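You operate a simulated robot arm through the tools that you are given. There is no shell and no other tool.

The job below is to be done with a simulated robot arm. You get a single attempt, and the scene is never put back.

TASK
Reload the feeder with the two tabs from the white tray.
Fine: one tab a slot, the orange slide pushed home, the rocker back at HOLD.

Only the result counts: the job must be done as asked and must still hold three seconds after the hand-in. Knocking over, shifting, dropping, spilling or breaking anything else fails it.

THE ROBOT
A 5-joint arm with a two-finger parallel gripper, fixed in place. Base frame: the origin is at the foot of the arm, x ahead of it, y to its left, z up; the work surface is at about z = 0. Readings come in m, rad, newtons and seconds.
With the tool pointing down near the work surface it reaches from about 0.26 to 0.68 m from the base axis. Its first joint turns from -1.152 to 1.152 rad. The tool tilts only in the upright plane through the base axis and itself; it spins freely about its own axis. Payload 2.9 kg.
Tool frame: the origin (TCP) lies between the finger pads and is the grasp point; the fingertips stand 0.03 m ahead of it; z points along the fingers, y is the line along which they close. The gripper opens to 0.11 m. The fingers are 0.02 m wide and 0.01 m thick; the gripper's body (0.048 by 0.112 m) begins 0.055 m behind the TCP.
Orientation is that of the tool frame in the base frame, as a unit quaternion [w, x, y, z]. With the fingers straight down and closing along the base's y, the tool's x points along the base's -x, its y along +y and its z along -z.

THE INTERFACE
- The arm moves only by the tool send_rows. Its argument "motion" is a list of rows, each an object of numbers (a shift or turn left out is 0, a gripper value left out holds the last): "dx", "dy", "dz": the shift along the tool's x, y, z in units of 300 mm (1.0 is 300 mm); "wx", "wy", "wz": the turn, a rotation vector about the tool's x, y, z in units of 60 degrees (1.0 is 60 degrees); "jaw": the opening, from 0 (shut) to 1 (fully open). In form: [{"dx": .., "dy": .., "dz": .., "wx": .., "wy": .., "wz": .., "jaw": ..}, ...]. A call has 1 to 20 rows; each row is the pose to reach, as a shift and turn from the pose commanded when the call began, along the tool's axes at that moment. A call with a number of a shift or a turn outside -1 to 1 is refused whole. Each row takes 0.2 s and may step no farther than 0.05 m and 0.15 rad from the row before; otherwise, or with a gripper value out of range, the whole call is refused. Where a pose cannot be reached the arm comes as near as it can. A force on the tool above 40 N (or 10 N above the force at the start of the call, whichever is more), or a blocked arm, ends the call early, and 0.2 s more pass. Each finger travels about 0.108 m/s and halts on what it meets, pressing with about 41 N; the grip force reading is that of the motor and also rises with nothing between the fingers. The clock runs only during rows and for 0.2 s after the last one: add rows that repeat a pose to give the fingers time. The reply holds the time, the measured pose of the TCP, the force on the tool along the base axes, the opening and the grip force, in the units named above and with some noise, with the torque about the TCP (base axes, N m) and any sound that the robot's microphone picked up.
- Cameras (640 x 400 px; columns grow to the right, rows downward): "scene" is fixed at [0.0451, -0.4723, 0.59]; the picture's right is [0.58, -0.81, 0.00], its down [-0.58, -0.42, -0.70] and it looks along [0.56, 0.41, -0.72] (base axes); focal length 357 px, centre (320, 200). "wrist" rides on the gripper at [0.072, 0.017, -0.103] in the tool frame; the picture's right is [-0.23, 0.97, 0.00], its down [-0.76, -0.18, -0.62] and it looks along [-0.61, -0.14, 0.78] (tool axes); focal length 222 px, centre (320, 200). There is no depth. A picture from a camera that has moved, and an enlarged one, comes with that camera's place and axes in the base frame and with its lens.
- capture(camera): a new picture of that camera. It takes no simulated time.
- close_up(camera, box): a new picture of the part [left, top, right, bottom] of that camera's present view, enlarged. It takes no simulated time.
- sign_off(): hands the job in; it is judged then, once.

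Places have to be worked out from the pictures, the camera data and where the tool is seen. Open the gripper and draw the arm clear of the work before you hand the job in, unless the task says otherwise.

The tools are called after ">>>" as a command line: name --argument value ..., lists and objects as JSON in quotes. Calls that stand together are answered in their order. send_rows: Moves the arm, as the interface text tells. Its arguments: {"type":"object","properties":{"motion":{"type":"array","items":{"type":"object","properties":{"dx":{"type":"number"},"dy":{"type":"number"},"dz":{"type":"number"},"wx":{"type":"number"},"wy":{"type":"number"},"wz":{"type":"number"},"jaw":{"type":"number"}}}}},"required":["motion"]} The other tools are called the same way: capture (camera) takes a picture; close_up (camera, box) takes an enlarged picture of a part of a camera's view; sign_off () hands the job in.

At the start:

```text
t: 0.0
tcp_pos: [0.3807, -0.1808, 0.2961]
orientation: [0.001, 0.0, 1.0, 0.0]
wrist_force: [0.6, -0.1, 0.1]
torque: [-0.03, -0.01, 0.02]
gripper_width: 0.1101
finger_force: 0.1
```

scene: 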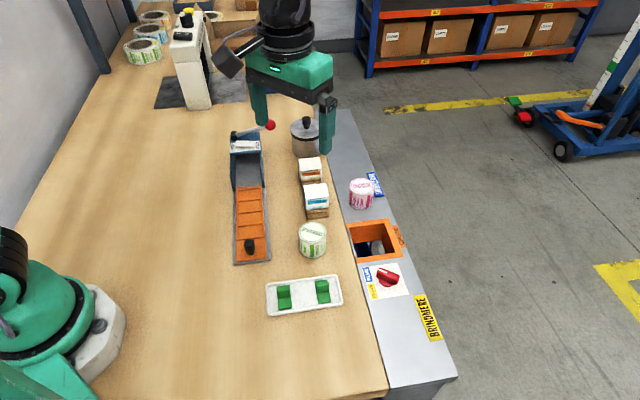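
wrist: 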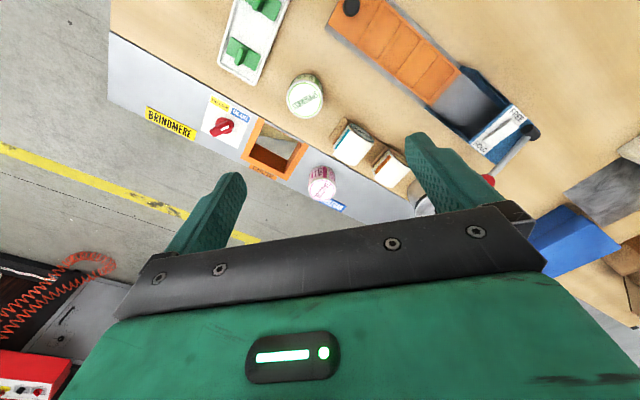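

I start by looking closely at the feeder, tray and the rocker before moving anything.

>>> close_up --camera "scene" --box '[210, 110, 310, 270]'

>>> close_up --camera "scene" --box '[250, 220, 410, 320]'

>>> close_up --camera "wrist" --box '[320, 0, 560, 200]'

>>> close_up --camera "wrist" --box '[180, 0, 360, 200]'

```text
2.50 times, centred on (260, 190) of scene
camera zoom: at [0.0451, -0.4723, 0.59], right [0.58, -0.81, 0.0], down [-0.58, -0.42, -0.7], along [0.56, 0.41, -0.72], focal length 893 px, centre (470, 225)
```

zoom: 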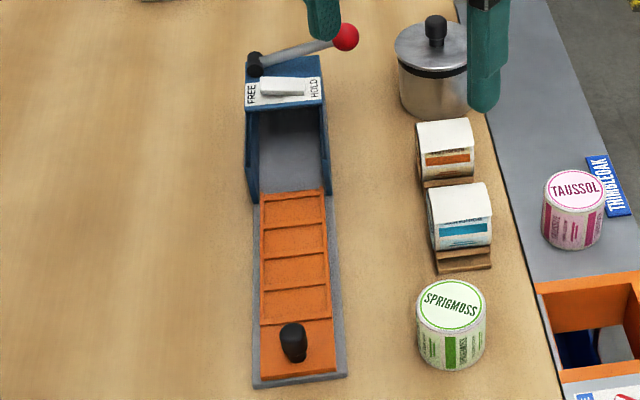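

```text
4.00 times, centred on (330, 270) of scene
camera zoom: at [0.0451, -0.4723, 0.59], right [0.58, -0.81, 0.0], down [-0.58, -0.42, -0.7], along [0.56, 0.41, -0.72], focal length 1429 px, centre (280, -80)
```

zoom: 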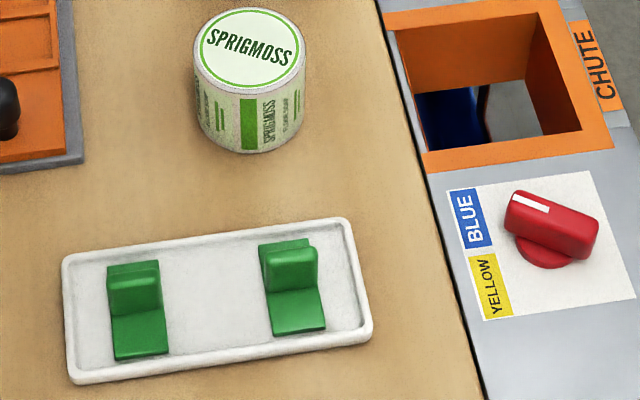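

```text
2.00 times, centred on (440, 100) of wrist
camera zoom: at [0.3081, -0.1634, 0.3982], right [0.23, 0.97, 0.0], down [0.76, -0.18, 0.62], along [0.61, -0.14, -0.78], focal length 444 px, centre (80, 400)
```

zoom: 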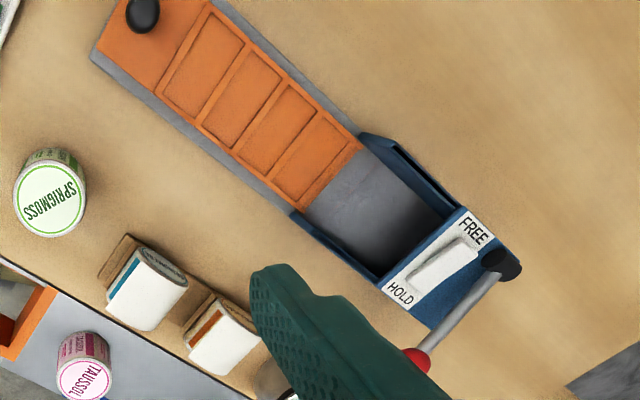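

```text
2.00 times, centred on (270, 100) of wrist
camera zoom: at [0.3081, -0.1634, 0.3982], right [0.23, 0.97, 0.0], down [0.76, -0.18, 0.62], along [0.61, -0.14, -0.78], focal length 444 px, centre (420, 400)
```

zoom: 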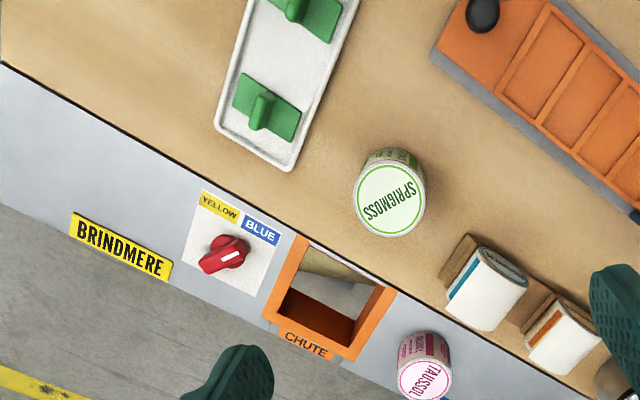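

The slide looks pulled out toward the arm with several recesses, and the rocker sits on top of the blue housing beside a red-ball lever. I zoom further to count slots and read the rocker state.

>>> close_up --camera "scene" --box '[220, 115, 284, 155]'

>>> close_up --camera "scene" --box '[205, 180, 301, 270]'

>>> close_up --camera "scene" --box '[260, 268, 350, 324]'

>>> close_up --camera "wrist" --box '[440, 60, 560, 210]'

```text
10.00 times, centred on (252, 135) of scene
camera zoom: at [0.0451, -0.4723, 0.59], right [0.58, -0.81, 0.0], down [-0.58, -0.42, -0.7], along [0.56, 0.41, -0.72], focal length 3572 px, centre (1000, 850)
```

zoom: 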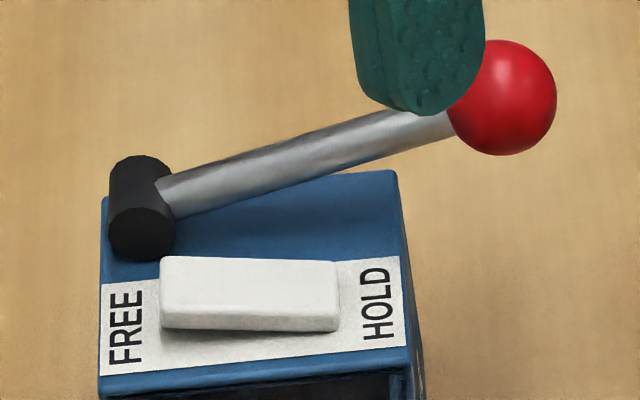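

```text
4.44 times, centred on (253, 225) of scene
camera zoom: at [0.0451, -0.4723, 0.59], right [0.58, -0.81, 0.0], down [-0.58, -0.42, -0.7], along [0.56, 0.41, -0.72], focal length 1588 px, centre (618, 89)
```

zoom: 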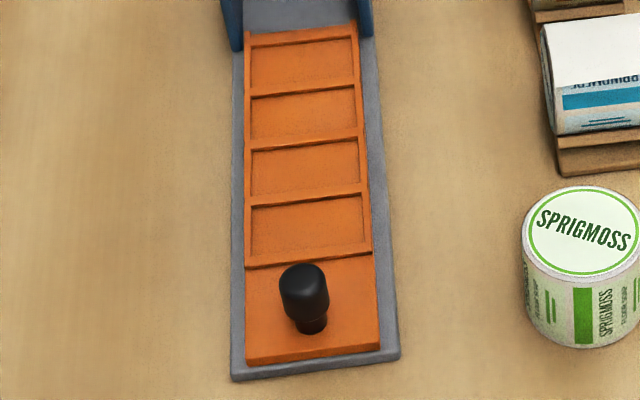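

```text
7.11 times, centred on (305, 296) of scene
camera zoom: at [0.0451, -0.4723, 0.59], right [0.58, -0.81, 0.0], down [-0.58, -0.42, -0.7], along [0.56, 0.41, -0.72], focal length 2540 px, centre (427, -483)
```

zoom: 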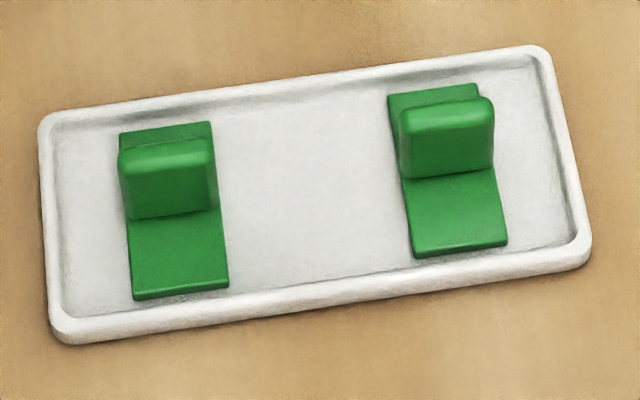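

```text
2.67 times, centred on (500, 135) of wrist
camera zoom: at [0.3081, -0.1634, 0.3982], right [0.23, 0.97, 0.0], down [0.76, -0.18, 0.62], along [0.61, -0.14, -0.78], focal length 592 px, centre (-160, 373)
```

zoom: 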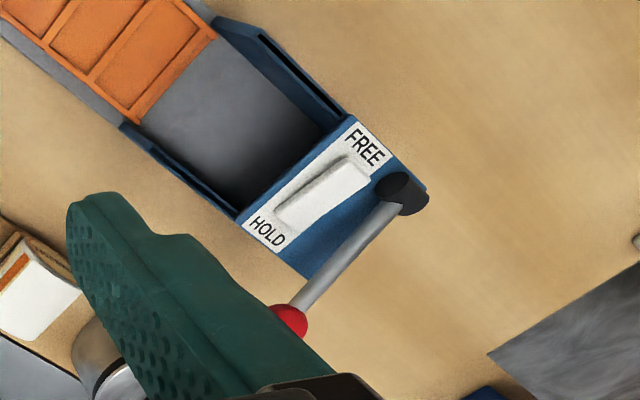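

There are four empty slots (about 52 mm across by 28 mm along) on a feeder lying at about 45°. Each tab has a plate of about 47×24 mm with an offset fin. I'll swing the tool over the feeder, turned 45°, to look at the housing and rocker more closely.

>>> send_rows --motion '[{"dx": -0.024, "dy": 0.086, "dz": 0.02, "wz": -0.107, "jaw": 1}, {"dx": -0.048, "dy": 0.172, "dz": 0.04, "wz": -0.214}, {"dx": -0.072, "dy": 0.258, "dz": 0.06, "wz": -0.321}, {"dx": -0.096, "dy": 0.344, "dz": 0.08, "wz": -0.428}, {"dx": -0.12, "dy": 0.43, "dz": 0.1, "wz": -0.535}, {"dx": -0.144, "dy": 0.516, "dz": 0.12, "wz": -0.642}, {"dx": -0.167, "dy": 0.6, "dz": 0.14, "wz": -0.75}, {"dx": -0.167, "dy": 0.6, "dz": 0.14, "wz": -0.75}]'

>>> capture --camera "wrist"

>>> capture --camera "scene"

```text
t: 1.8
tcp_pos: [0.4324, -0.0007, 0.2525]
orientation: [0.0, -0.383, 0.924, 0.0]
wrist_force: [0.3, 0.1, 0.3]
torque: [0.02, 0.02, 0.01]
gripper_width: 0.1102
finger_force: 0.0
```

```text
taken
camera wrist: at [0.3686, -0.0397, 0.3552], right [-0.53, 0.85, 0.0], down [0.66, 0.41, 0.62], along [0.53, 0.33, -0.78], focal length 222 px, centre (320, 200)
```

wrist: 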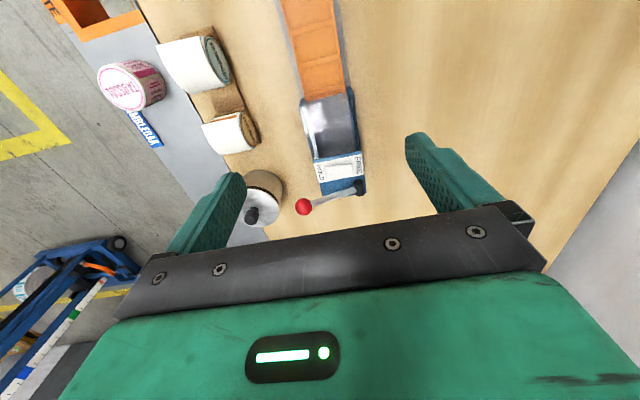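

```text
taken
```

scene: 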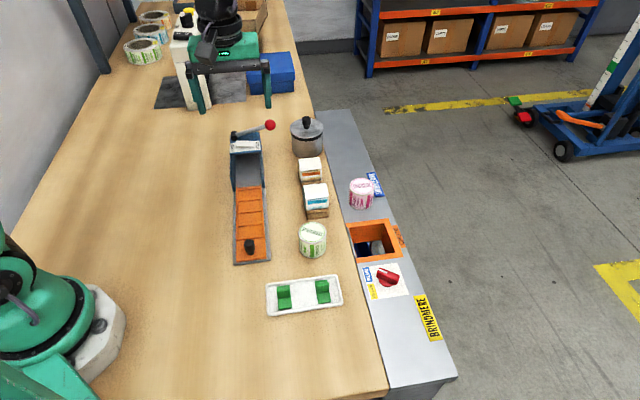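

The arm moved cleanly. I'll zoom in on the housing, rocker and slide from this new vantage.

>>> close_up --camera "wrist" --box '[270, 0, 400, 110]'

>>> close_up --camera "wrist" --box '[280, 80, 390, 220]'

>>> close_up --camera "scene" --box '[220, 115, 284, 195]'

```text
3.64 times, centred on (335, 55) of wrist
camera zoom: at [0.3686, -0.0397, 0.3552], right [-0.53, 0.85, 0.0], down [0.66, 0.41, 0.62], along [0.53, 0.33, -0.78], focal length 808 px, centre (266, 727)
```

zoom: 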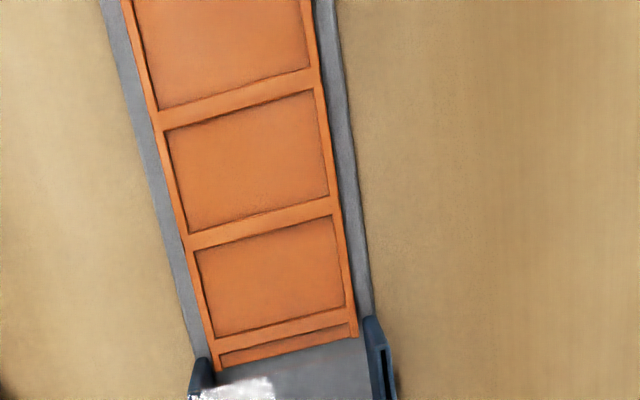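

```text
2.86 times, centred on (335, 150) of wrist
camera zoom: at [0.3686, -0.0397, 0.3552], right [-0.53, 0.85, 0.0], down [0.66, 0.41, 0.62], along [0.53, 0.33, -0.78], focal length 635 px, centre (277, 343)
```

zoom: 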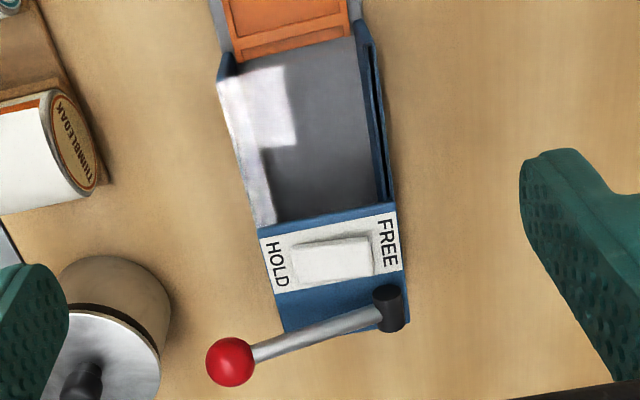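

```text
5.00 times, centred on (252, 155) of scene
camera zoom: at [0.0451, -0.4723, 0.59], right [0.58, -0.81, 0.0], down [-0.58, -0.42, -0.7], along [0.56, 0.41, -0.72], focal length 1786 px, centre (660, 425)
```

zoom: 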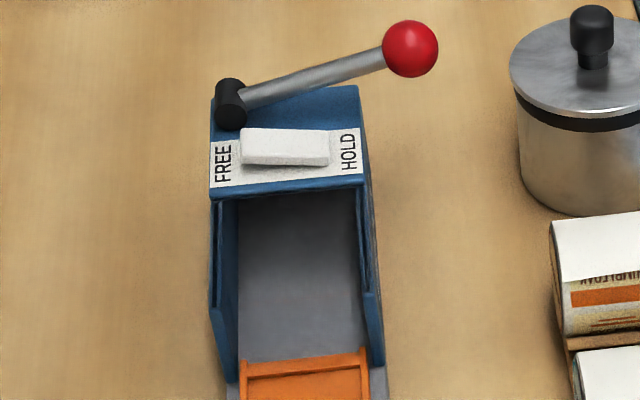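

From two views, the bridge front edge runs from about (0.517, 0.040) to (0.465, 0.093) at z≈0.05, and the rocker's HOLD end looks lower. There may be a clear cover and some keying in the channel, so I'll zoom in on the opening and rocker.

>>> close_up --camera "scene" --box '[226, 145, 274, 195]'

>>> close_up --camera "wrist" --box '[300, 85, 370, 200]'

>>> close_up --camera "scene" --box '[228, 128, 268, 158]'

```text
8.00 times, centred on (250, 170) of scene
camera zoom: at [0.0451, -0.4723, 0.59], right [0.58, -0.81, 0.0], down [-0.58, -0.42, -0.7], along [0.56, 0.41, -0.72], focal length 2858 px, centre (880, 440)
```

zoom: 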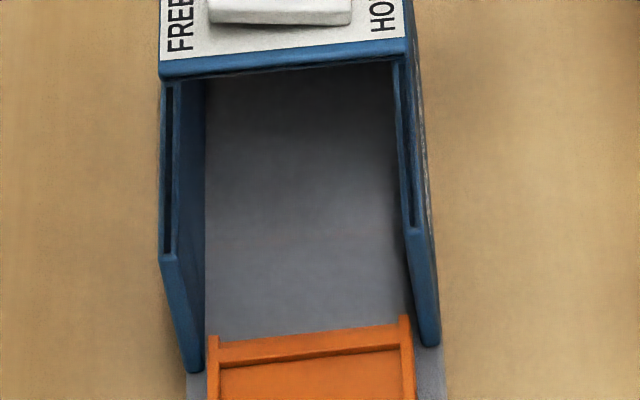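

```text
3.48 times, centred on (335, 142) of wrist
camera zoom: at [0.3686, -0.0397, 0.3552], right [-0.53, 0.85, 0.0], down [0.66, 0.41, 0.62], along [0.53, 0.33, -0.78], focal length 773 px, centre (268, 400)
```

zoom: 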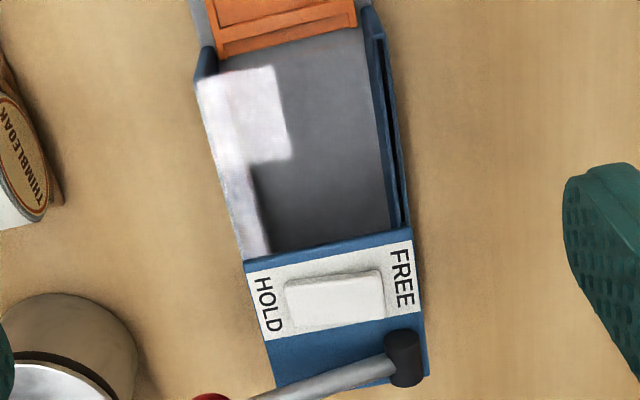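

```text
13.33 times, centred on (248, 143) of scene
camera zoom: at [0.0451, -0.4723, 0.59], right [0.58, -0.81, 0.0], down [-0.58, -0.42, -0.7], along [0.56, 0.41, -0.72], focal length 4763 px, centre (1280, 960)
```

zoom: 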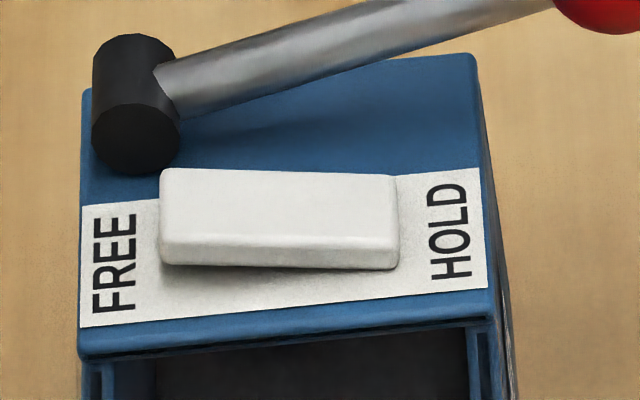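

The rocker is tilted with the HOLD end down, so it is at HOLD now, and the slot walls look symmetric. Next I'll hover over the tray with the jaw axis along the tabs' long direction and look straight down at them.

>>> send_rows --motion '[{"dx": 0.071, "dy": -0.02, "dz": 0.012, "wz": 0.107}, {"dx": 0.143, "dy": -0.04, "dz": 0.024, "wz": 0.214}, {"dx": 0.214, "dy": -0.06, "dz": 0.036, "wz": 0.321}, {"dx": 0.286, "dy": -0.08, "dz": 0.048, "wz": 0.428}, {"dx": 0.357, "dy": -0.1, "dz": 0.06, "wz": 0.535}, {"dx": 0.429, "dy": -0.12, "dz": 0.072, "wz": 0.642}, {"dx": 0.5, "dy": -0.14, "dz": 0.083, "wz": 0.75}, {"dx": 0.5, "dy": -0.14, "dz": 0.083, "wz": 0.75}]'

>>> send_rows --motion '[{"dx": 0.031, "dy": -0.059, "dz": 0.013, "wz": 0.107}, {"dx": 0.063, "dy": -0.118, "dz": 0.026, "wz": 0.214}, {"dx": 0.094, "dy": -0.177, "dz": 0.039, "wz": 0.321}, {"dx": 0.126, "dy": -0.236, "dz": 0.052, "wz": 0.428}, {"dx": 0.157, "dy": -0.295, "dz": 0.065, "wz": 0.535}, {"dx": 0.189, "dy": -0.354, "dz": 0.078, "wz": 0.642}, {"dx": 0.22, "dy": -0.412, "dz": 0.092, "wz": 0.75}, {"dx": 0.22, "dy": -0.412, "dz": 0.092, "wz": 0.75}]'

>>> capture --camera "wrist"

```text
t: 3.6
tcp_pos: [0.3537, -0.1368, 0.2279]
orientation: [0.001, 0.001, 1.0, 0.0]
wrist_force: [0.8, 0.6, 0.0]
torque: [-0.02, 0.02, 0.01]
gripper_width: 0.1101
finger_force: 0.2
```

```text
t: 5.4
tcp_pos: [0.2888, -0.2586, 0.1998]
orientation: [0.0, 0.383, 0.924, -0.001]
wrist_force: [0.6, 0.0, -0.6]
torque: [-0.02, -0.02, 0.01]
gripper_width: 0.1101
finger_force: 0.1
```

```text
taken
camera wrist: at [0.2493, -0.1956, 0.3032], right [0.85, 0.53, 0.0], down [0.41, -0.66, 0.62], along [0.33, -0.53, -0.78], focal length 222 px, centre (320, 200)
```

wrist: 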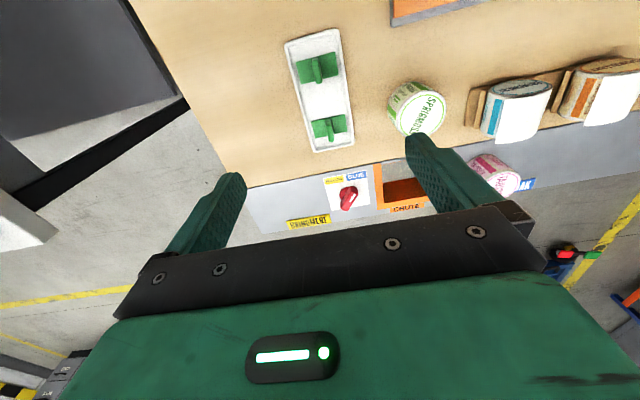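

I can now see the tray nearly straight below. I'll zoom in to measure both tabs.

>>> close_up --camera "wrist" --box '[276, 22, 364, 77]'

>>> close_up --camera "wrist" --box '[276, 100, 364, 155]'

```text
7.27 times, centred on (320, 50) of wrist
camera zoom: at [0.2493, -0.1956, 0.3032], right [0.85, 0.53, 0.0], down [0.41, -0.66, 0.62], along [0.33, -0.53, -0.78], focal length 1615 px, centre (320, 1294)
```

zoom: 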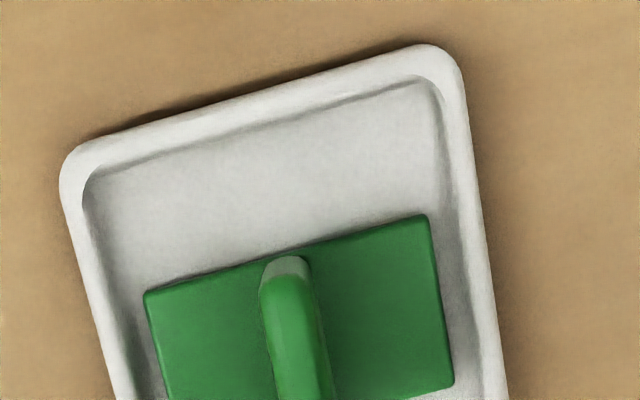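

```text
7.27 times, centred on (320, 128) of wrist
camera zoom: at [0.2493, -0.1956, 0.3032], right [0.85, 0.53, 0.0], down [0.41, -0.66, 0.62], along [0.33, -0.53, -0.78], focal length 1615 px, centre (320, 727)
```

zoom: 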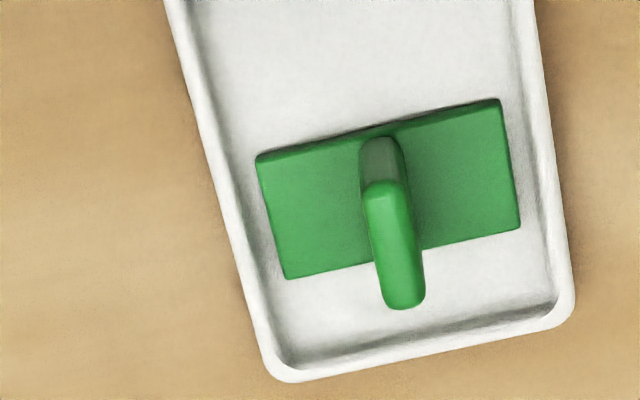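

The fins are actually centred on the plates and stand to about z≈0.029. Tab 1 is centred near (0.269, -0.233) and tab 2 near (0.319, -0.283), both with their long axes at 45°. I'll hover low over tab 1 with the jaws narrowed and check alignment.

>>> send_rows --motion '[{"dx": 0.026, "dy": 0.004, "dz": 0.08, "jaw": 0.6}, {"dx": 0.052, "dy": 0.007, "dz": 0.16, "jaw": 0.32}, {"dx": 0.078, "dy": 0.011, "dz": 0.24, "jaw": 0.32}, {"dx": 0.1037, "dy": 0.0147, "dz": 0.333, "jaw": 0.32}, {"dx": 0.1037, "dy": 0.0147, "dz": 0.333, "jaw": 0.32}, {"dx": 0.1037, "dy": 0.0147, "dz": 0.333, "jaw": 0.32}]'

>>> capture --camera "wrist"

>>> close_up --camera "wrist" --box '[240, 60, 400, 210]'

>>> close_up --camera "scene" --box '[240, 230, 360, 330]'

```text
t: 6.8
tcp_pos: [0.2706, -0.2351, 0.1005]
orientation: [0.0, 0.382, 0.924, 0.001]
wrist_force: [0.3, -0.1, -0.9]
torque: [0.02, -0.04, 0.0]
gripper_width: 0.0353
finger_force: 0.2
```

```text
taken
camera wrist: at [0.2307, -0.1717, 0.2043], right [0.85, 0.53, 0.0], down [0.41, -0.66, 0.62], along [0.33, -0.53, -0.78], focal length 222 px, centre (320, 200)
```

wrist: 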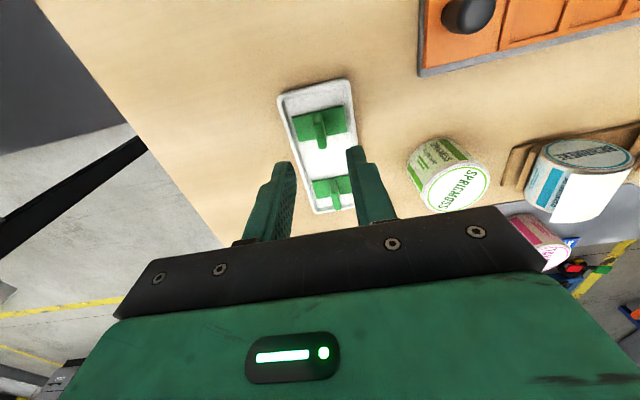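

```text
2.67 times, centred on (320, 135) of wrist
camera zoom: at [0.2307, -0.1717, 0.2043], right [0.85, 0.53, 0.0], down [0.41, -0.66, 0.62], along [0.33, -0.53, -0.78], focal length 592 px, centre (320, 373)
```

zoom: 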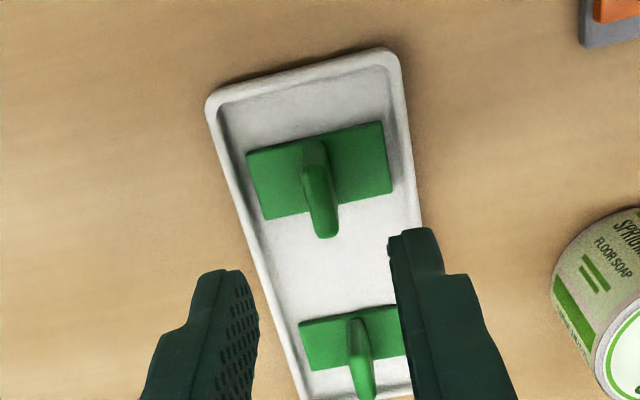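

```text
4.00 times, centred on (300, 280) of scene
camera zoom: at [0.0451, -0.4723, 0.59], right [0.58, -0.81, 0.0], down [-0.58, -0.42, -0.7], along [0.56, 0.41, -0.72], focal length 1429 px, centre (400, -120)
```

zoom: 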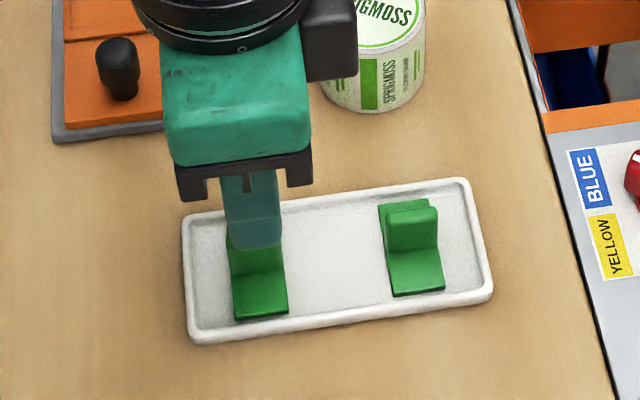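

Re-measured, tab 1's centre is (0.2692, -0.2333), within about 1.5 mm of the TCP axis. I'll correct that, lower so the fingertips sit just above the plate at tip z≈0.011, and look before gripping.

>>> send_rows --motion '[{"dx": 0.0043, "dy": 0.0027, "dz": 0.0, "jaw": 0.3}, {"dx": 0.0043, "dy": 0.0027, "dz": 0.06}, {"dx": 0.0043, "dy": 0.0027, "dz": 0.12}, {"dx": 0.0043, "dy": 0.0027, "dz": 0.16}, {"dx": 0.0043, "dy": 0.0027, "dz": 0.19}, {"dx": 0.0043, "dy": 0.0027, "dz": 0.2}, {"dx": 0.0043, "dy": 0.0027, "dz": 0.2}]'

>>> close_up --camera "wrist" --box '[240, 60, 400, 210]'

>>> close_up --camera "scene" --box '[240, 240, 360, 330]'

```text
t: 8.4
tcp_pos: [0.269, -0.2335, 0.0405]
orientation: [0.0, 0.383, 0.924, 0.001]
wrist_force: [0.4, 0.2, -0.7]
torque: [0.02, 0.02, 0.0]
gripper_width: 0.033
finger_force: 0.0
```

```text
2.67 times, centred on (320, 135) of wrist
camera zoom: at [0.2292, -0.1703, 0.1432], right [0.85, 0.53, 0.0], down [0.41, -0.66, 0.62], along [0.33, -0.53, -0.78], focal length 592 px, centre (320, 373)
```

zoom: 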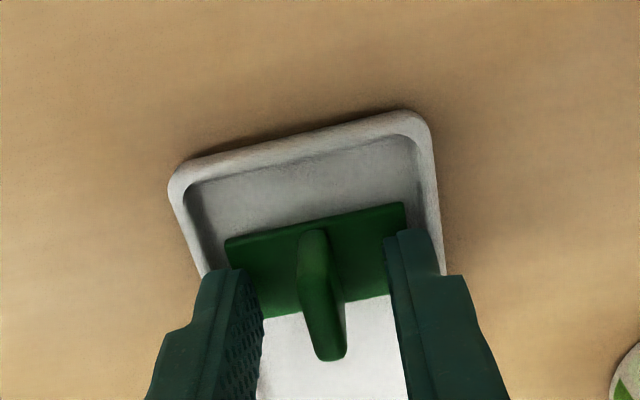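

```text
4.44 times, centred on (300, 285) of scene
camera zoom: at [0.0451, -0.4723, 0.59], right [0.58, -0.81, 0.0], down [-0.58, -0.42, -0.7], along [0.56, 0.41, -0.72], focal length 1588 px, centre (409, -178)
```

zoom: 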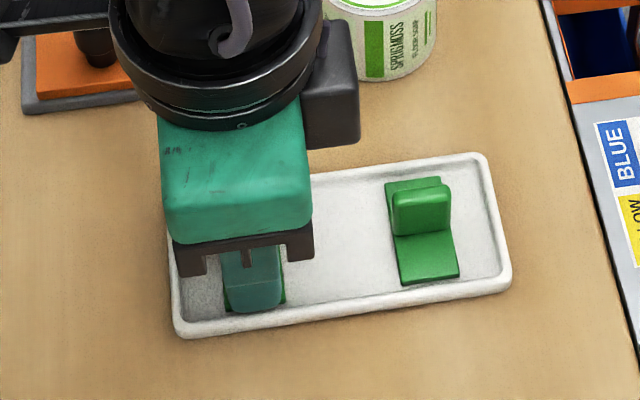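

The fin sits between the fingers with tips just above the plate and no contact force. I'll close on it and then lift.

>>> send_rows --motion '[{"jaw": 0}, {"jaw": 0}, {"jaw": 0}, {"jaw": 0}]'

>>> send_rows --motion '[{"dz": -0.02}, {"dz": -0.06}, {"dz": -0.12}, {"dz": -0.2}, {"dz": -0.3}, {"dz": -0.3}]'

>>> close_up --camera "wrist" --box '[240, 60, 400, 210]'

>>> close_up --camera "scene" --box '[240, 210, 360, 330]'

```text
t: 9.4
tcp_pos: [0.2689, -0.2339, 0.0402]
orientation: [0.0, 0.383, 0.924, 0.0]
wrist_force: [-0.1, 0.4, 0.6]
torque: [0.0, 0.01, -0.03]
gripper_width: 0.005
finger_force: 41.1
```

```text
t: 10.8
tcp_pos: [0.2701, -0.2317, 0.1327]
orientation: [0.0, 0.382, 0.924, 0.0]
wrist_force: [-0.3, -0.6, -1.0]
torque: [-0.01, -0.03, -0.02]
gripper_width: 0.0049
finger_force: 40.8
```

```text
2.67 times, centred on (320, 135) of wrist
camera zoom: at [0.2311, -0.1686, 0.2345], right [0.85, 0.53, 0.0], down [0.41, -0.66, 0.62], along [0.33, -0.53, -0.78], focal length 592 px, centre (320, 373)
```

zoom: 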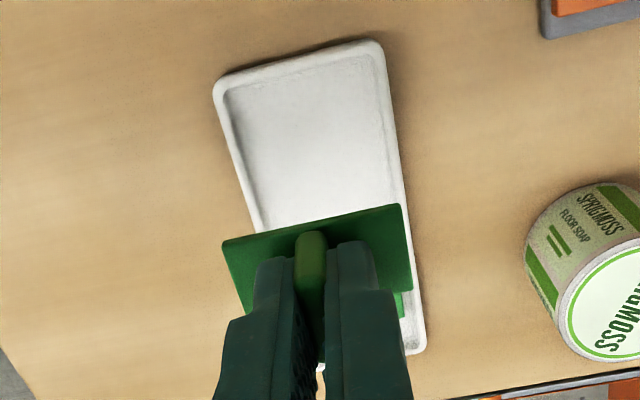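

```text
3.33 times, centred on (300, 270) of scene
camera zoom: at [0.0451, -0.4723, 0.59], right [0.58, -0.81, 0.0], down [-0.58, -0.42, -0.7], along [0.56, 0.41, -0.72], focal length 1191 px, centre (387, -33)
```

zoom: 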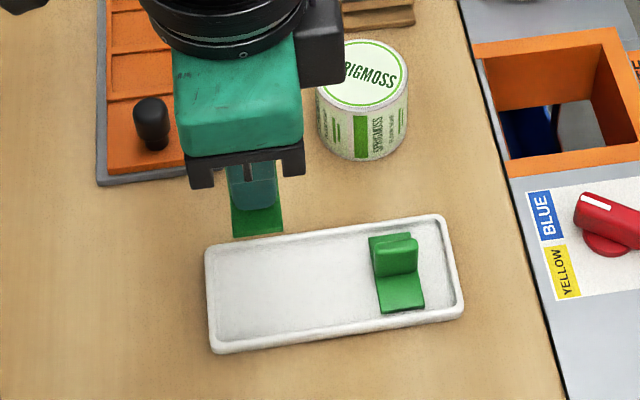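

Tab 1 is gripped (fin about 5 mm thick) and clear of the tray. I'll carry it to above the slot nearest the knob while turning 90° so the plate lies across the slide, then take fresh pictures to line up.

>>> send_rows --motion '[{"dx": 0.014, "dy": 0.041, "dz": -0.018, "wz": -0.107}, {"dx": 0.028, "dy": 0.082, "dz": -0.036, "wz": -0.214}, {"dx": 0.042, "dy": 0.123, "dz": -0.054, "wz": -0.321}, {"dx": 0.056, "dy": 0.164, "dz": -0.073, "wz": -0.428}, {"dx": 0.07, "dy": 0.205, "dz": -0.091, "wz": -0.535}, {"dx": 0.084, "dy": 0.246, "dz": -0.109, "wz": -0.642}, {"dx": 0.098, "dy": 0.287, "dz": -0.127, "wz": -0.75}, {"dx": 0.098, "dy": 0.287, "dz": -0.127, "wz": -0.75}]'

>>> send_rows --motion '[{"dx": -0.016, "dy": 0.034, "wz": -0.107}, {"dx": -0.031, "dy": 0.067, "wz": -0.214}, {"dx": -0.047, "dy": 0.101, "wz": -0.321}, {"dx": -0.062, "dy": 0.135, "wz": -0.428}, {"dx": -0.078, "dy": 0.169, "wz": -0.535}, {"dx": -0.093, "dy": 0.202, "wz": -0.642}, {"dx": -0.109, "dy": 0.236, "wz": -0.75}, {"dx": -0.109, "dy": 0.236, "wz": -0.75}, {"dx": -0.109, "dy": 0.236, "wz": -0.75}]'

>>> capture --camera "wrist"

>>> close_up --camera "scene" --box '[200, 150, 340, 280]'

```text
t: 12.6
tcp_pos: [0.3096, -0.152, 0.1693]
orientation: [0.0, -0.001, 1.0, 0.0]
wrist_force: [0.0, 1.3, -0.3]
torque: [0.0, -0.01, 0.0]
gripper_width: 0.0048
finger_force: 41.1
```

```text
t: 14.6
tcp_pos: [0.3427, -0.0804, 0.1701]
orientation: [0.001, -0.384, 0.923, 0.0]
wrist_force: [0.5, -0.3, 0.5]
torque: [0.06, 0.02, 0.02]
gripper_width: 0.0049
finger_force: 41.3
```

```text
taken
camera wrist: at [0.279, -0.1196, 0.2729], right [-0.53, 0.85, 0.0], down [0.66, 0.41, 0.62], along [0.53, 0.33, -0.78], focal length 222 px, centre (320, 200)
```

wrist: 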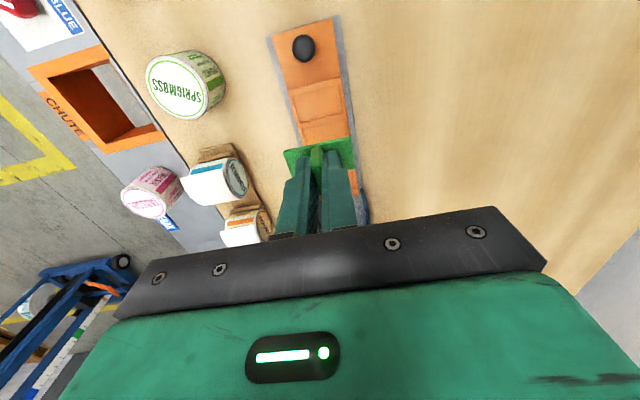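

```text
3.08 times, centred on (270, 215) of scene
camera zoom: at [0.0451, -0.4723, 0.59], right [0.58, -0.81, 0.0], down [-0.58, -0.42, -0.7], along [0.56, 0.41, -0.72], focal length 1099 px, centre (474, 154)
```

zoom: 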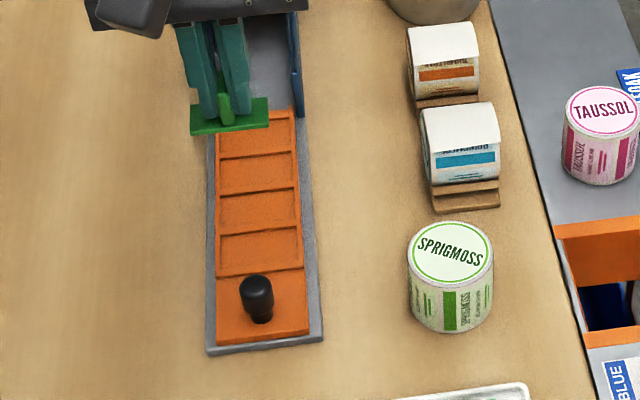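

Now I'll zoom in on the slide from the wrist camera to measure the slot positions precisely.

>>> close_up --camera "wrist" --box '[260, 10, 370, 160]'

>>> close_up --camera "wrist" --box '[270, 70, 366, 140]'

>>> close_up --camera "scene" --box '[226, 190, 282, 265]'

```text
2.67 times, centred on (315, 85) of wrist
camera zoom: at [0.279, -0.1196, 0.2729], right [-0.53, 0.85, 0.0], down [0.66, 0.41, 0.62], along [0.53, 0.33, -0.78], focal length 592 px, centre (333, 507)
```

zoom: 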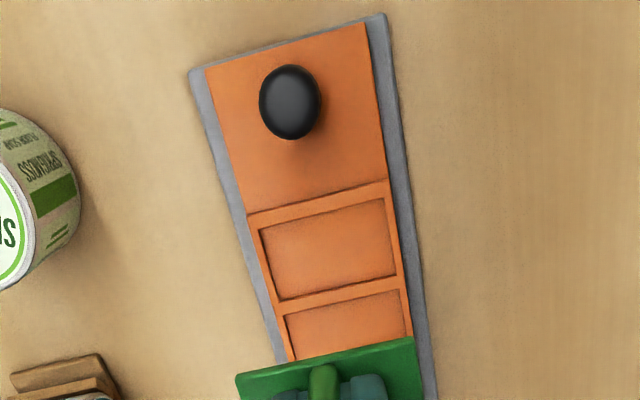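

```text
5.71 times, centred on (318, 105) of wrist
camera zoom: at [0.279, -0.1196, 0.2729], right [-0.53, 0.85, 0.0], down [0.66, 0.41, 0.62], along [0.53, 0.33, -0.78], focal length 1269 px, centre (331, 743)
```

zoom: 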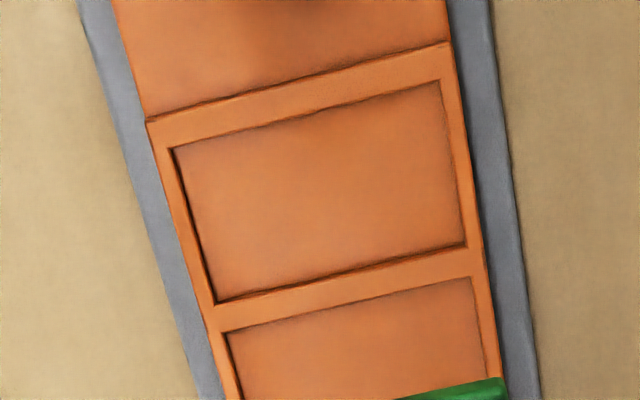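

```text
5.33 times, centred on (254, 228) of scene
camera zoom: at [0.0451, -0.4723, 0.59], right [0.58, -0.81, 0.0], down [-0.58, -0.42, -0.7], along [0.56, 0.41, -0.72], focal length 1905 px, centre (672, 53)
```

zoom: 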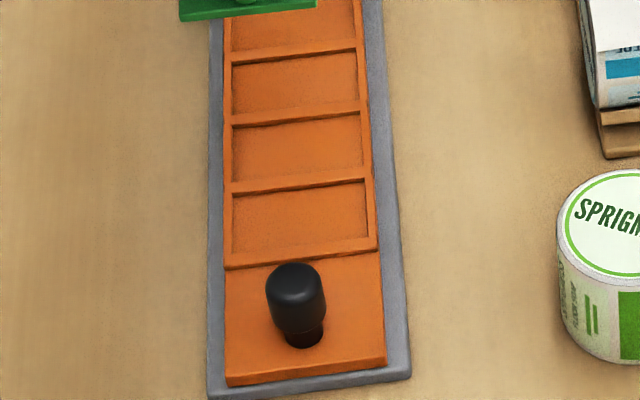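

Combining both views, the near slot's centre is at about (0.340, -0.084), with the rim at z≈0.016 and size about 51×30 mm. The held plate is centred on the TCP, so I'll correct by about 3 mm and descend to just above the slot.

>>> send_rows --motion '[{"dx": 0.011, "dy": -0.003, "dz": 0.0}, {"dx": 0.011, "dy": -0.003, "dz": 0.1}, {"dx": 0.011, "dy": -0.003, "dz": 0.2}, {"dx": 0.011, "dy": -0.003, "dz": 0.28}, {"dx": 0.011, "dy": -0.003, "dz": 0.34}, {"dx": 0.011, "dy": -0.003, "dz": 0.36}, {"dx": 0.011, "dy": -0.003, "dz": 0.36}, {"dx": 0.011, "dy": -0.003, "dz": 0.36}]'

>>> capture --camera "wrist"

>>> close_up --camera "wrist" --box '[240, 70, 400, 220]'

>>> close_up --camera "scene" --box '[220, 190, 290, 265]'

```text
t: 16.4
tcp_pos: [0.3386, -0.0845, 0.061]
orientation: [0.0, -0.383, 0.924, 0.0]
wrist_force: [0.4, 0.0, 0.2]
torque: [0.0, 0.01, -0.01]
gripper_width: 0.0047
finger_force: 40.9
```

```text
taken
camera wrist: at [0.2762, -0.123, 0.1646], right [-0.53, 0.85, 0.0], down [0.66, 0.41, 0.62], along [0.53, 0.33, -0.78], focal length 222 px, centre (320, 200)
```

wrist: 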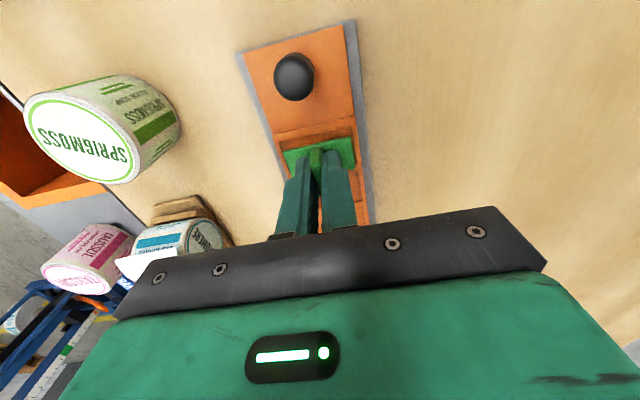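

```text
2.67 times, centred on (320, 145) of wrist
camera zoom: at [0.2762, -0.123, 0.1646], right [-0.53, 0.85, 0.0], down [0.66, 0.41, 0.62], along [0.53, 0.33, -0.78], focal length 592 px, centre (320, 347)
```

zoom: 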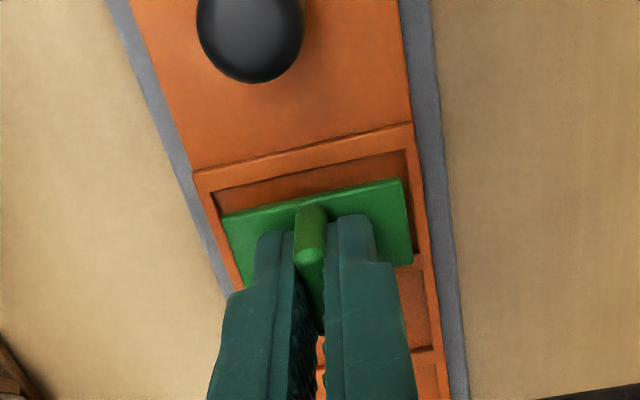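

```text
5.33 times, centred on (255, 228) of scene
camera zoom: at [0.0451, -0.4723, 0.59], right [0.58, -0.81, 0.0], down [-0.58, -0.42, -0.7], along [0.56, 0.41, -0.72], focal length 1905 px, centre (667, 53)
```

zoom: 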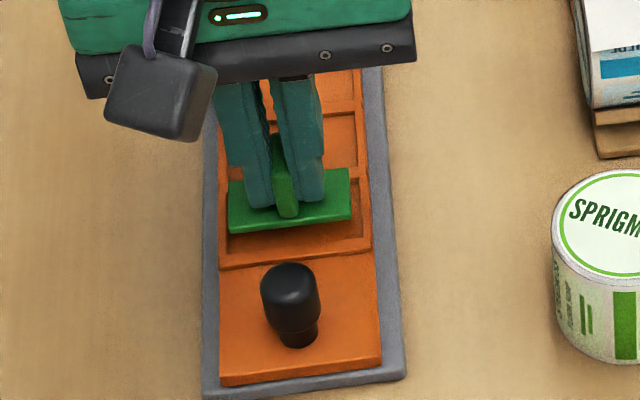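

The plate is within about 1 mm of the slot centre. I'll nudge it 0.8 mm forward and lower slowly toward the slot floor, watching the force.

>>> send_rows --motion '[{"dx": -0.0027, "dz": 0.0}, {"dx": -0.0027, "dz": 0.01}, {"dx": -0.0027, "dz": 0.018}, {"dx": -0.0027, "dz": 0.025}, {"dx": -0.0027, "dz": 0.03}, {"dx": -0.0027, "dz": 0.03}]'

>>> close_up --camera "wrist" --box '[240, 70, 400, 220]'

>>> close_up --camera "scene" --box '[230, 200, 280, 250]'

```text
t: 17.8
tcp_pos: [0.3406, -0.0826, 0.0516]
orientation: [0.0, -0.382, 0.924, 0.0]
wrist_force: [-0.8, 1.0, 2.6]
torque: [0.03, 0.03, -0.01]
gripper_width: 0.0047
finger_force: 41.0
```

```text
2.67 times, centred on (320, 145) of wrist
camera zoom: at [0.2774, -0.122, 0.1548], right [-0.53, 0.85, 0.0], down [0.66, 0.41, 0.62], along [0.53, 0.33, -0.78], focal length 592 px, centre (320, 347)
```

zoom: 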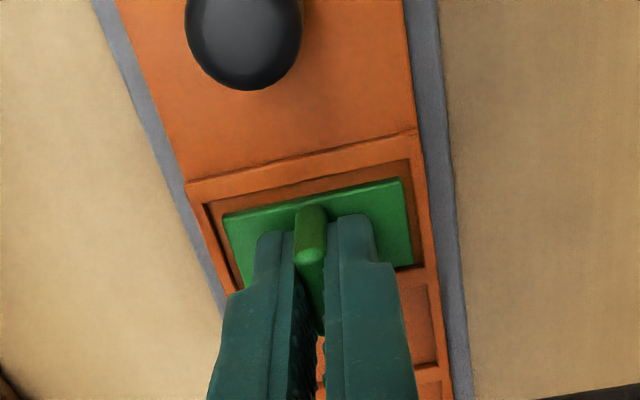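

```text
8.00 times, centred on (255, 225) of scene
camera zoom: at [0.0451, -0.4723, 0.59], right [0.58, -0.81, 0.0], down [-0.58, -0.42, -0.7], along [0.56, 0.41, -0.72], focal length 2858 px, centre (840, 0)
```

zoom: 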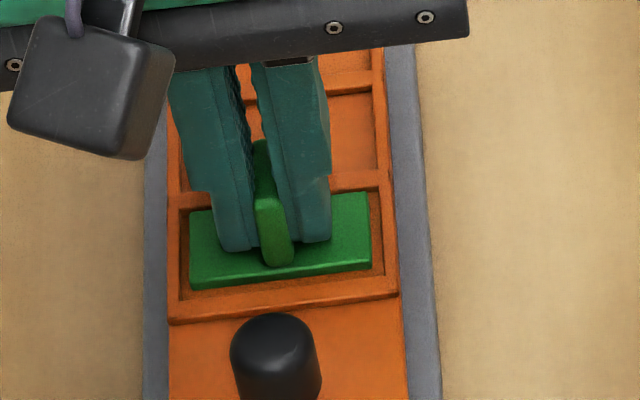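

The plate is inside the recess outline with even gaps, and Fz reads 2.6 N, which may be first contact. I'll lower another 1–2 mm and watch the force to confirm it's seated.

>>> send_rows --motion '[{"dz": 0.002}, {"dz": 0.004}, {"dz": 0.004}]'

>>> close_up --camera "scene" --box '[230, 200, 280, 250]'

```text
t: 18.6
tcp_pos: [0.3415, -0.0832, 0.0525]
orientation: [0.002, -0.382, 0.924, -0.001]
wrist_force: [-2.6, 2.4, 25.9]
torque: [0.06, 0.1, 0.02]
gripper_width: 0.0046
finger_force: 41.1
```

```text
8.00 times, centred on (255, 225) of scene
camera zoom: at [0.045, -0.4723, 0.59], right [0.58, -0.81, 0.0], down [-0.58, -0.42, -0.7], along [0.57, 0.41, -0.72], focal length 2858 px, centre (840, 0)
```

zoom: 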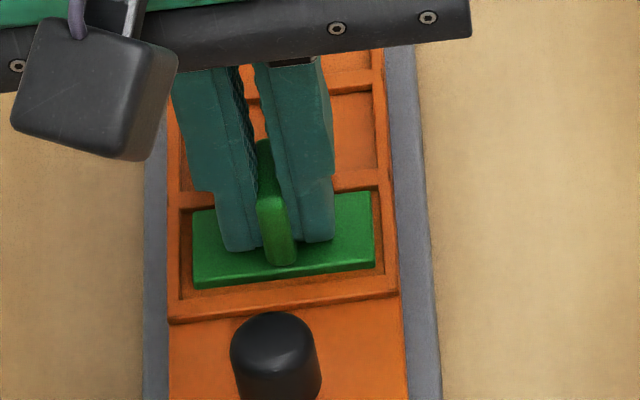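

Fz jumped to 26 N with the plate inside the recess, so it is seated. I'll ease off, open the jaws modestly so they stay within the slide's width, and lift straight up.

>>> send_rows --motion '[{"dz": -0.003}, {"dz": -0.003, "jaw": 0.2}, {"dz": -0.003, "jaw": 0.2}, {"dz": -0.003, "jaw": 0.2}]'

>>> send_rows --motion '[{"dz": -0.03}, {"dz": -0.08}, {"dz": -0.16}, {"dz": -0.26}, {"dz": -0.36}, {"dz": -0.36}]'

>>> close_up --camera "scene" --box '[230, 190, 290, 265]'

>>> close_up --camera "wrist" --box '[240, 20, 400, 170]'

```text
t: 19.6
tcp_pos: [0.3396, -0.0829, 0.051]
orientation: [0.0, -0.382, 0.924, 0.001]
wrist_force: [0.7, 1.4, -0.6]
torque: [0.01, 0.01, -0.04]
gripper_width: 0.0223
finger_force: 0.0
```

```text
t: 21.0
tcp_pos: [0.3391, -0.0835, 0.1611]
orientation: [0.001, -0.383, 0.924, 0.0]
wrist_force: [-0.8, 0.4, 0.4]
torque: [0.0, -0.02, 0.02]
gripper_width: 0.0221
finger_force: 0.0
```

```text
5.33 times, centred on (260, 228) of scene
camera zoom: at [0.0451, -0.4723, 0.59], right [0.58, -0.81, 0.0], down [-0.58, -0.42, -0.7], along [0.56, 0.41, -0.72], focal length 1905 px, centre (640, 53)
```

zoom: 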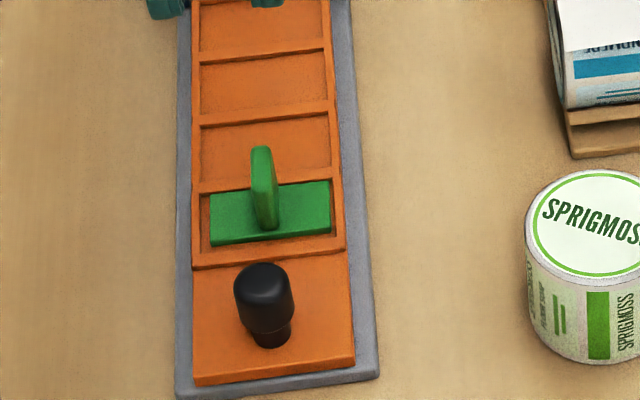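

```text
2.67 times, centred on (320, 95) of wrist
camera zoom: at [0.277, -0.1218, 0.2641], right [-0.53, 0.85, 0.0], down [0.66, 0.41, 0.62], along [0.53, 0.33, -0.78], focal length 592 px, centre (320, 480)
```

zoom: 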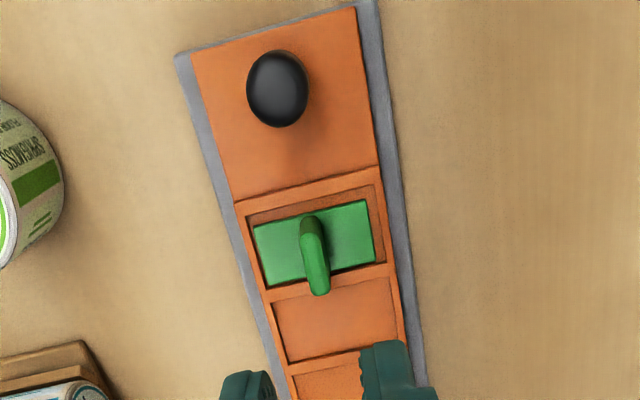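

Tab 1 lies flat in the slot nearest the knob. I'll return to the tray, turning back 90°, to hover over tab 2 at about (0.319, -0.283).

>>> send_rows --motion '[{"dx": 0.036, "dy": -0.029, "wz": 0.107}, {"dx": 0.072, "dy": -0.059, "wz": 0.214}, {"dx": 0.108, "dy": -0.088, "wz": 0.321}, {"dx": 0.143, "dy": -0.118, "wz": 0.428}, {"dx": 0.179, "dy": -0.147, "wz": 0.535}, {"dx": 0.215, "dy": -0.177, "wz": 0.642}, {"dx": 0.251, "dy": -0.206, "wz": 0.75, "jaw": 0.3}, {"dx": 0.251, "dy": -0.206, "wz": 0.75, "jaw": 0.3}]'

>>> send_rows --motion '[{"dx": 0.005, "dy": -0.049, "dz": 0.024, "wz": 0.107}, {"dx": 0.01, "dy": -0.098, "dz": 0.048, "wz": 0.214}, {"dx": 0.016, "dy": -0.147, "dz": 0.072, "wz": 0.321}, {"dx": 0.021, "dy": -0.197, "dz": 0.096, "wz": 0.428}, {"dx": 0.026, "dy": -0.246, "dz": 0.119, "wz": 0.535}, {"dx": 0.032, "dy": -0.295, "dz": 0.143, "wz": 0.642}, {"dx": 0.037, "dy": -0.344, "dz": 0.167, "wz": 0.75}, {"dx": 0.037, "dy": -0.344, "dz": 0.167, "wz": 0.75}, {"dx": 0.037, "dy": -0.344, "dz": 0.167, "wz": 0.75}]'

>>> capture --camera "wrist"

>>> close_up --camera "wrist" --box '[240, 60, 400, 210]'

```text
t: 22.8
tcp_pos: [0.332, -0.1804, 0.1601]
orientation: [0.0, 0.001, 1.0, -0.001]
wrist_force: [-0.3, -1.4, 0.1]
torque: [-0.01, -0.02, 0.0]
gripper_width: 0.033
finger_force: 0.1
```

```text
t: 24.8
tcp_pos: [0.3186, -0.2854, 0.1087]
orientation: [0.0, 0.383, 0.924, 0.0]
wrist_force: [0.2, -0.3, 0.5]
torque: [0.0, -0.02, -0.02]
gripper_width: 0.0332
finger_force: 0.2
```

```text
taken
camera wrist: at [0.2796, -0.2204, 0.2114], right [0.85, 0.53, 0.0], down [0.41, -0.66, 0.62], along [0.33, -0.53, -0.78], focal length 222 px, centre (320, 200)
```

wrist: 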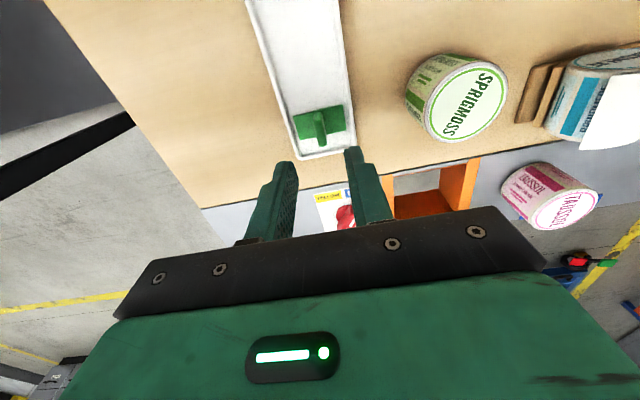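

```text
2.67 times, centred on (320, 135) of wrist
camera zoom: at [0.2796, -0.2204, 0.2114], right [0.85, 0.53, 0.0], down [0.41, -0.66, 0.62], along [0.33, -0.53, -0.78], focal length 592 px, centre (320, 373)
```

zoom: 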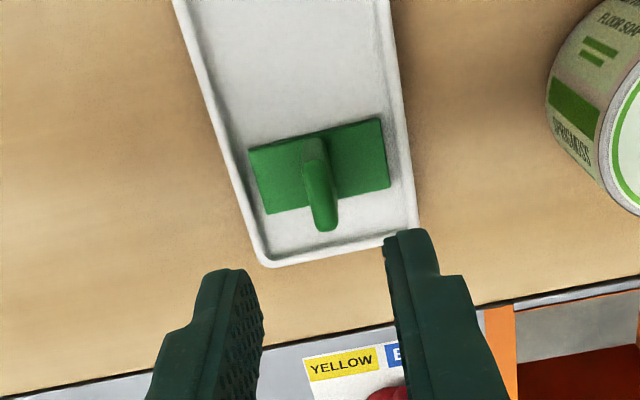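

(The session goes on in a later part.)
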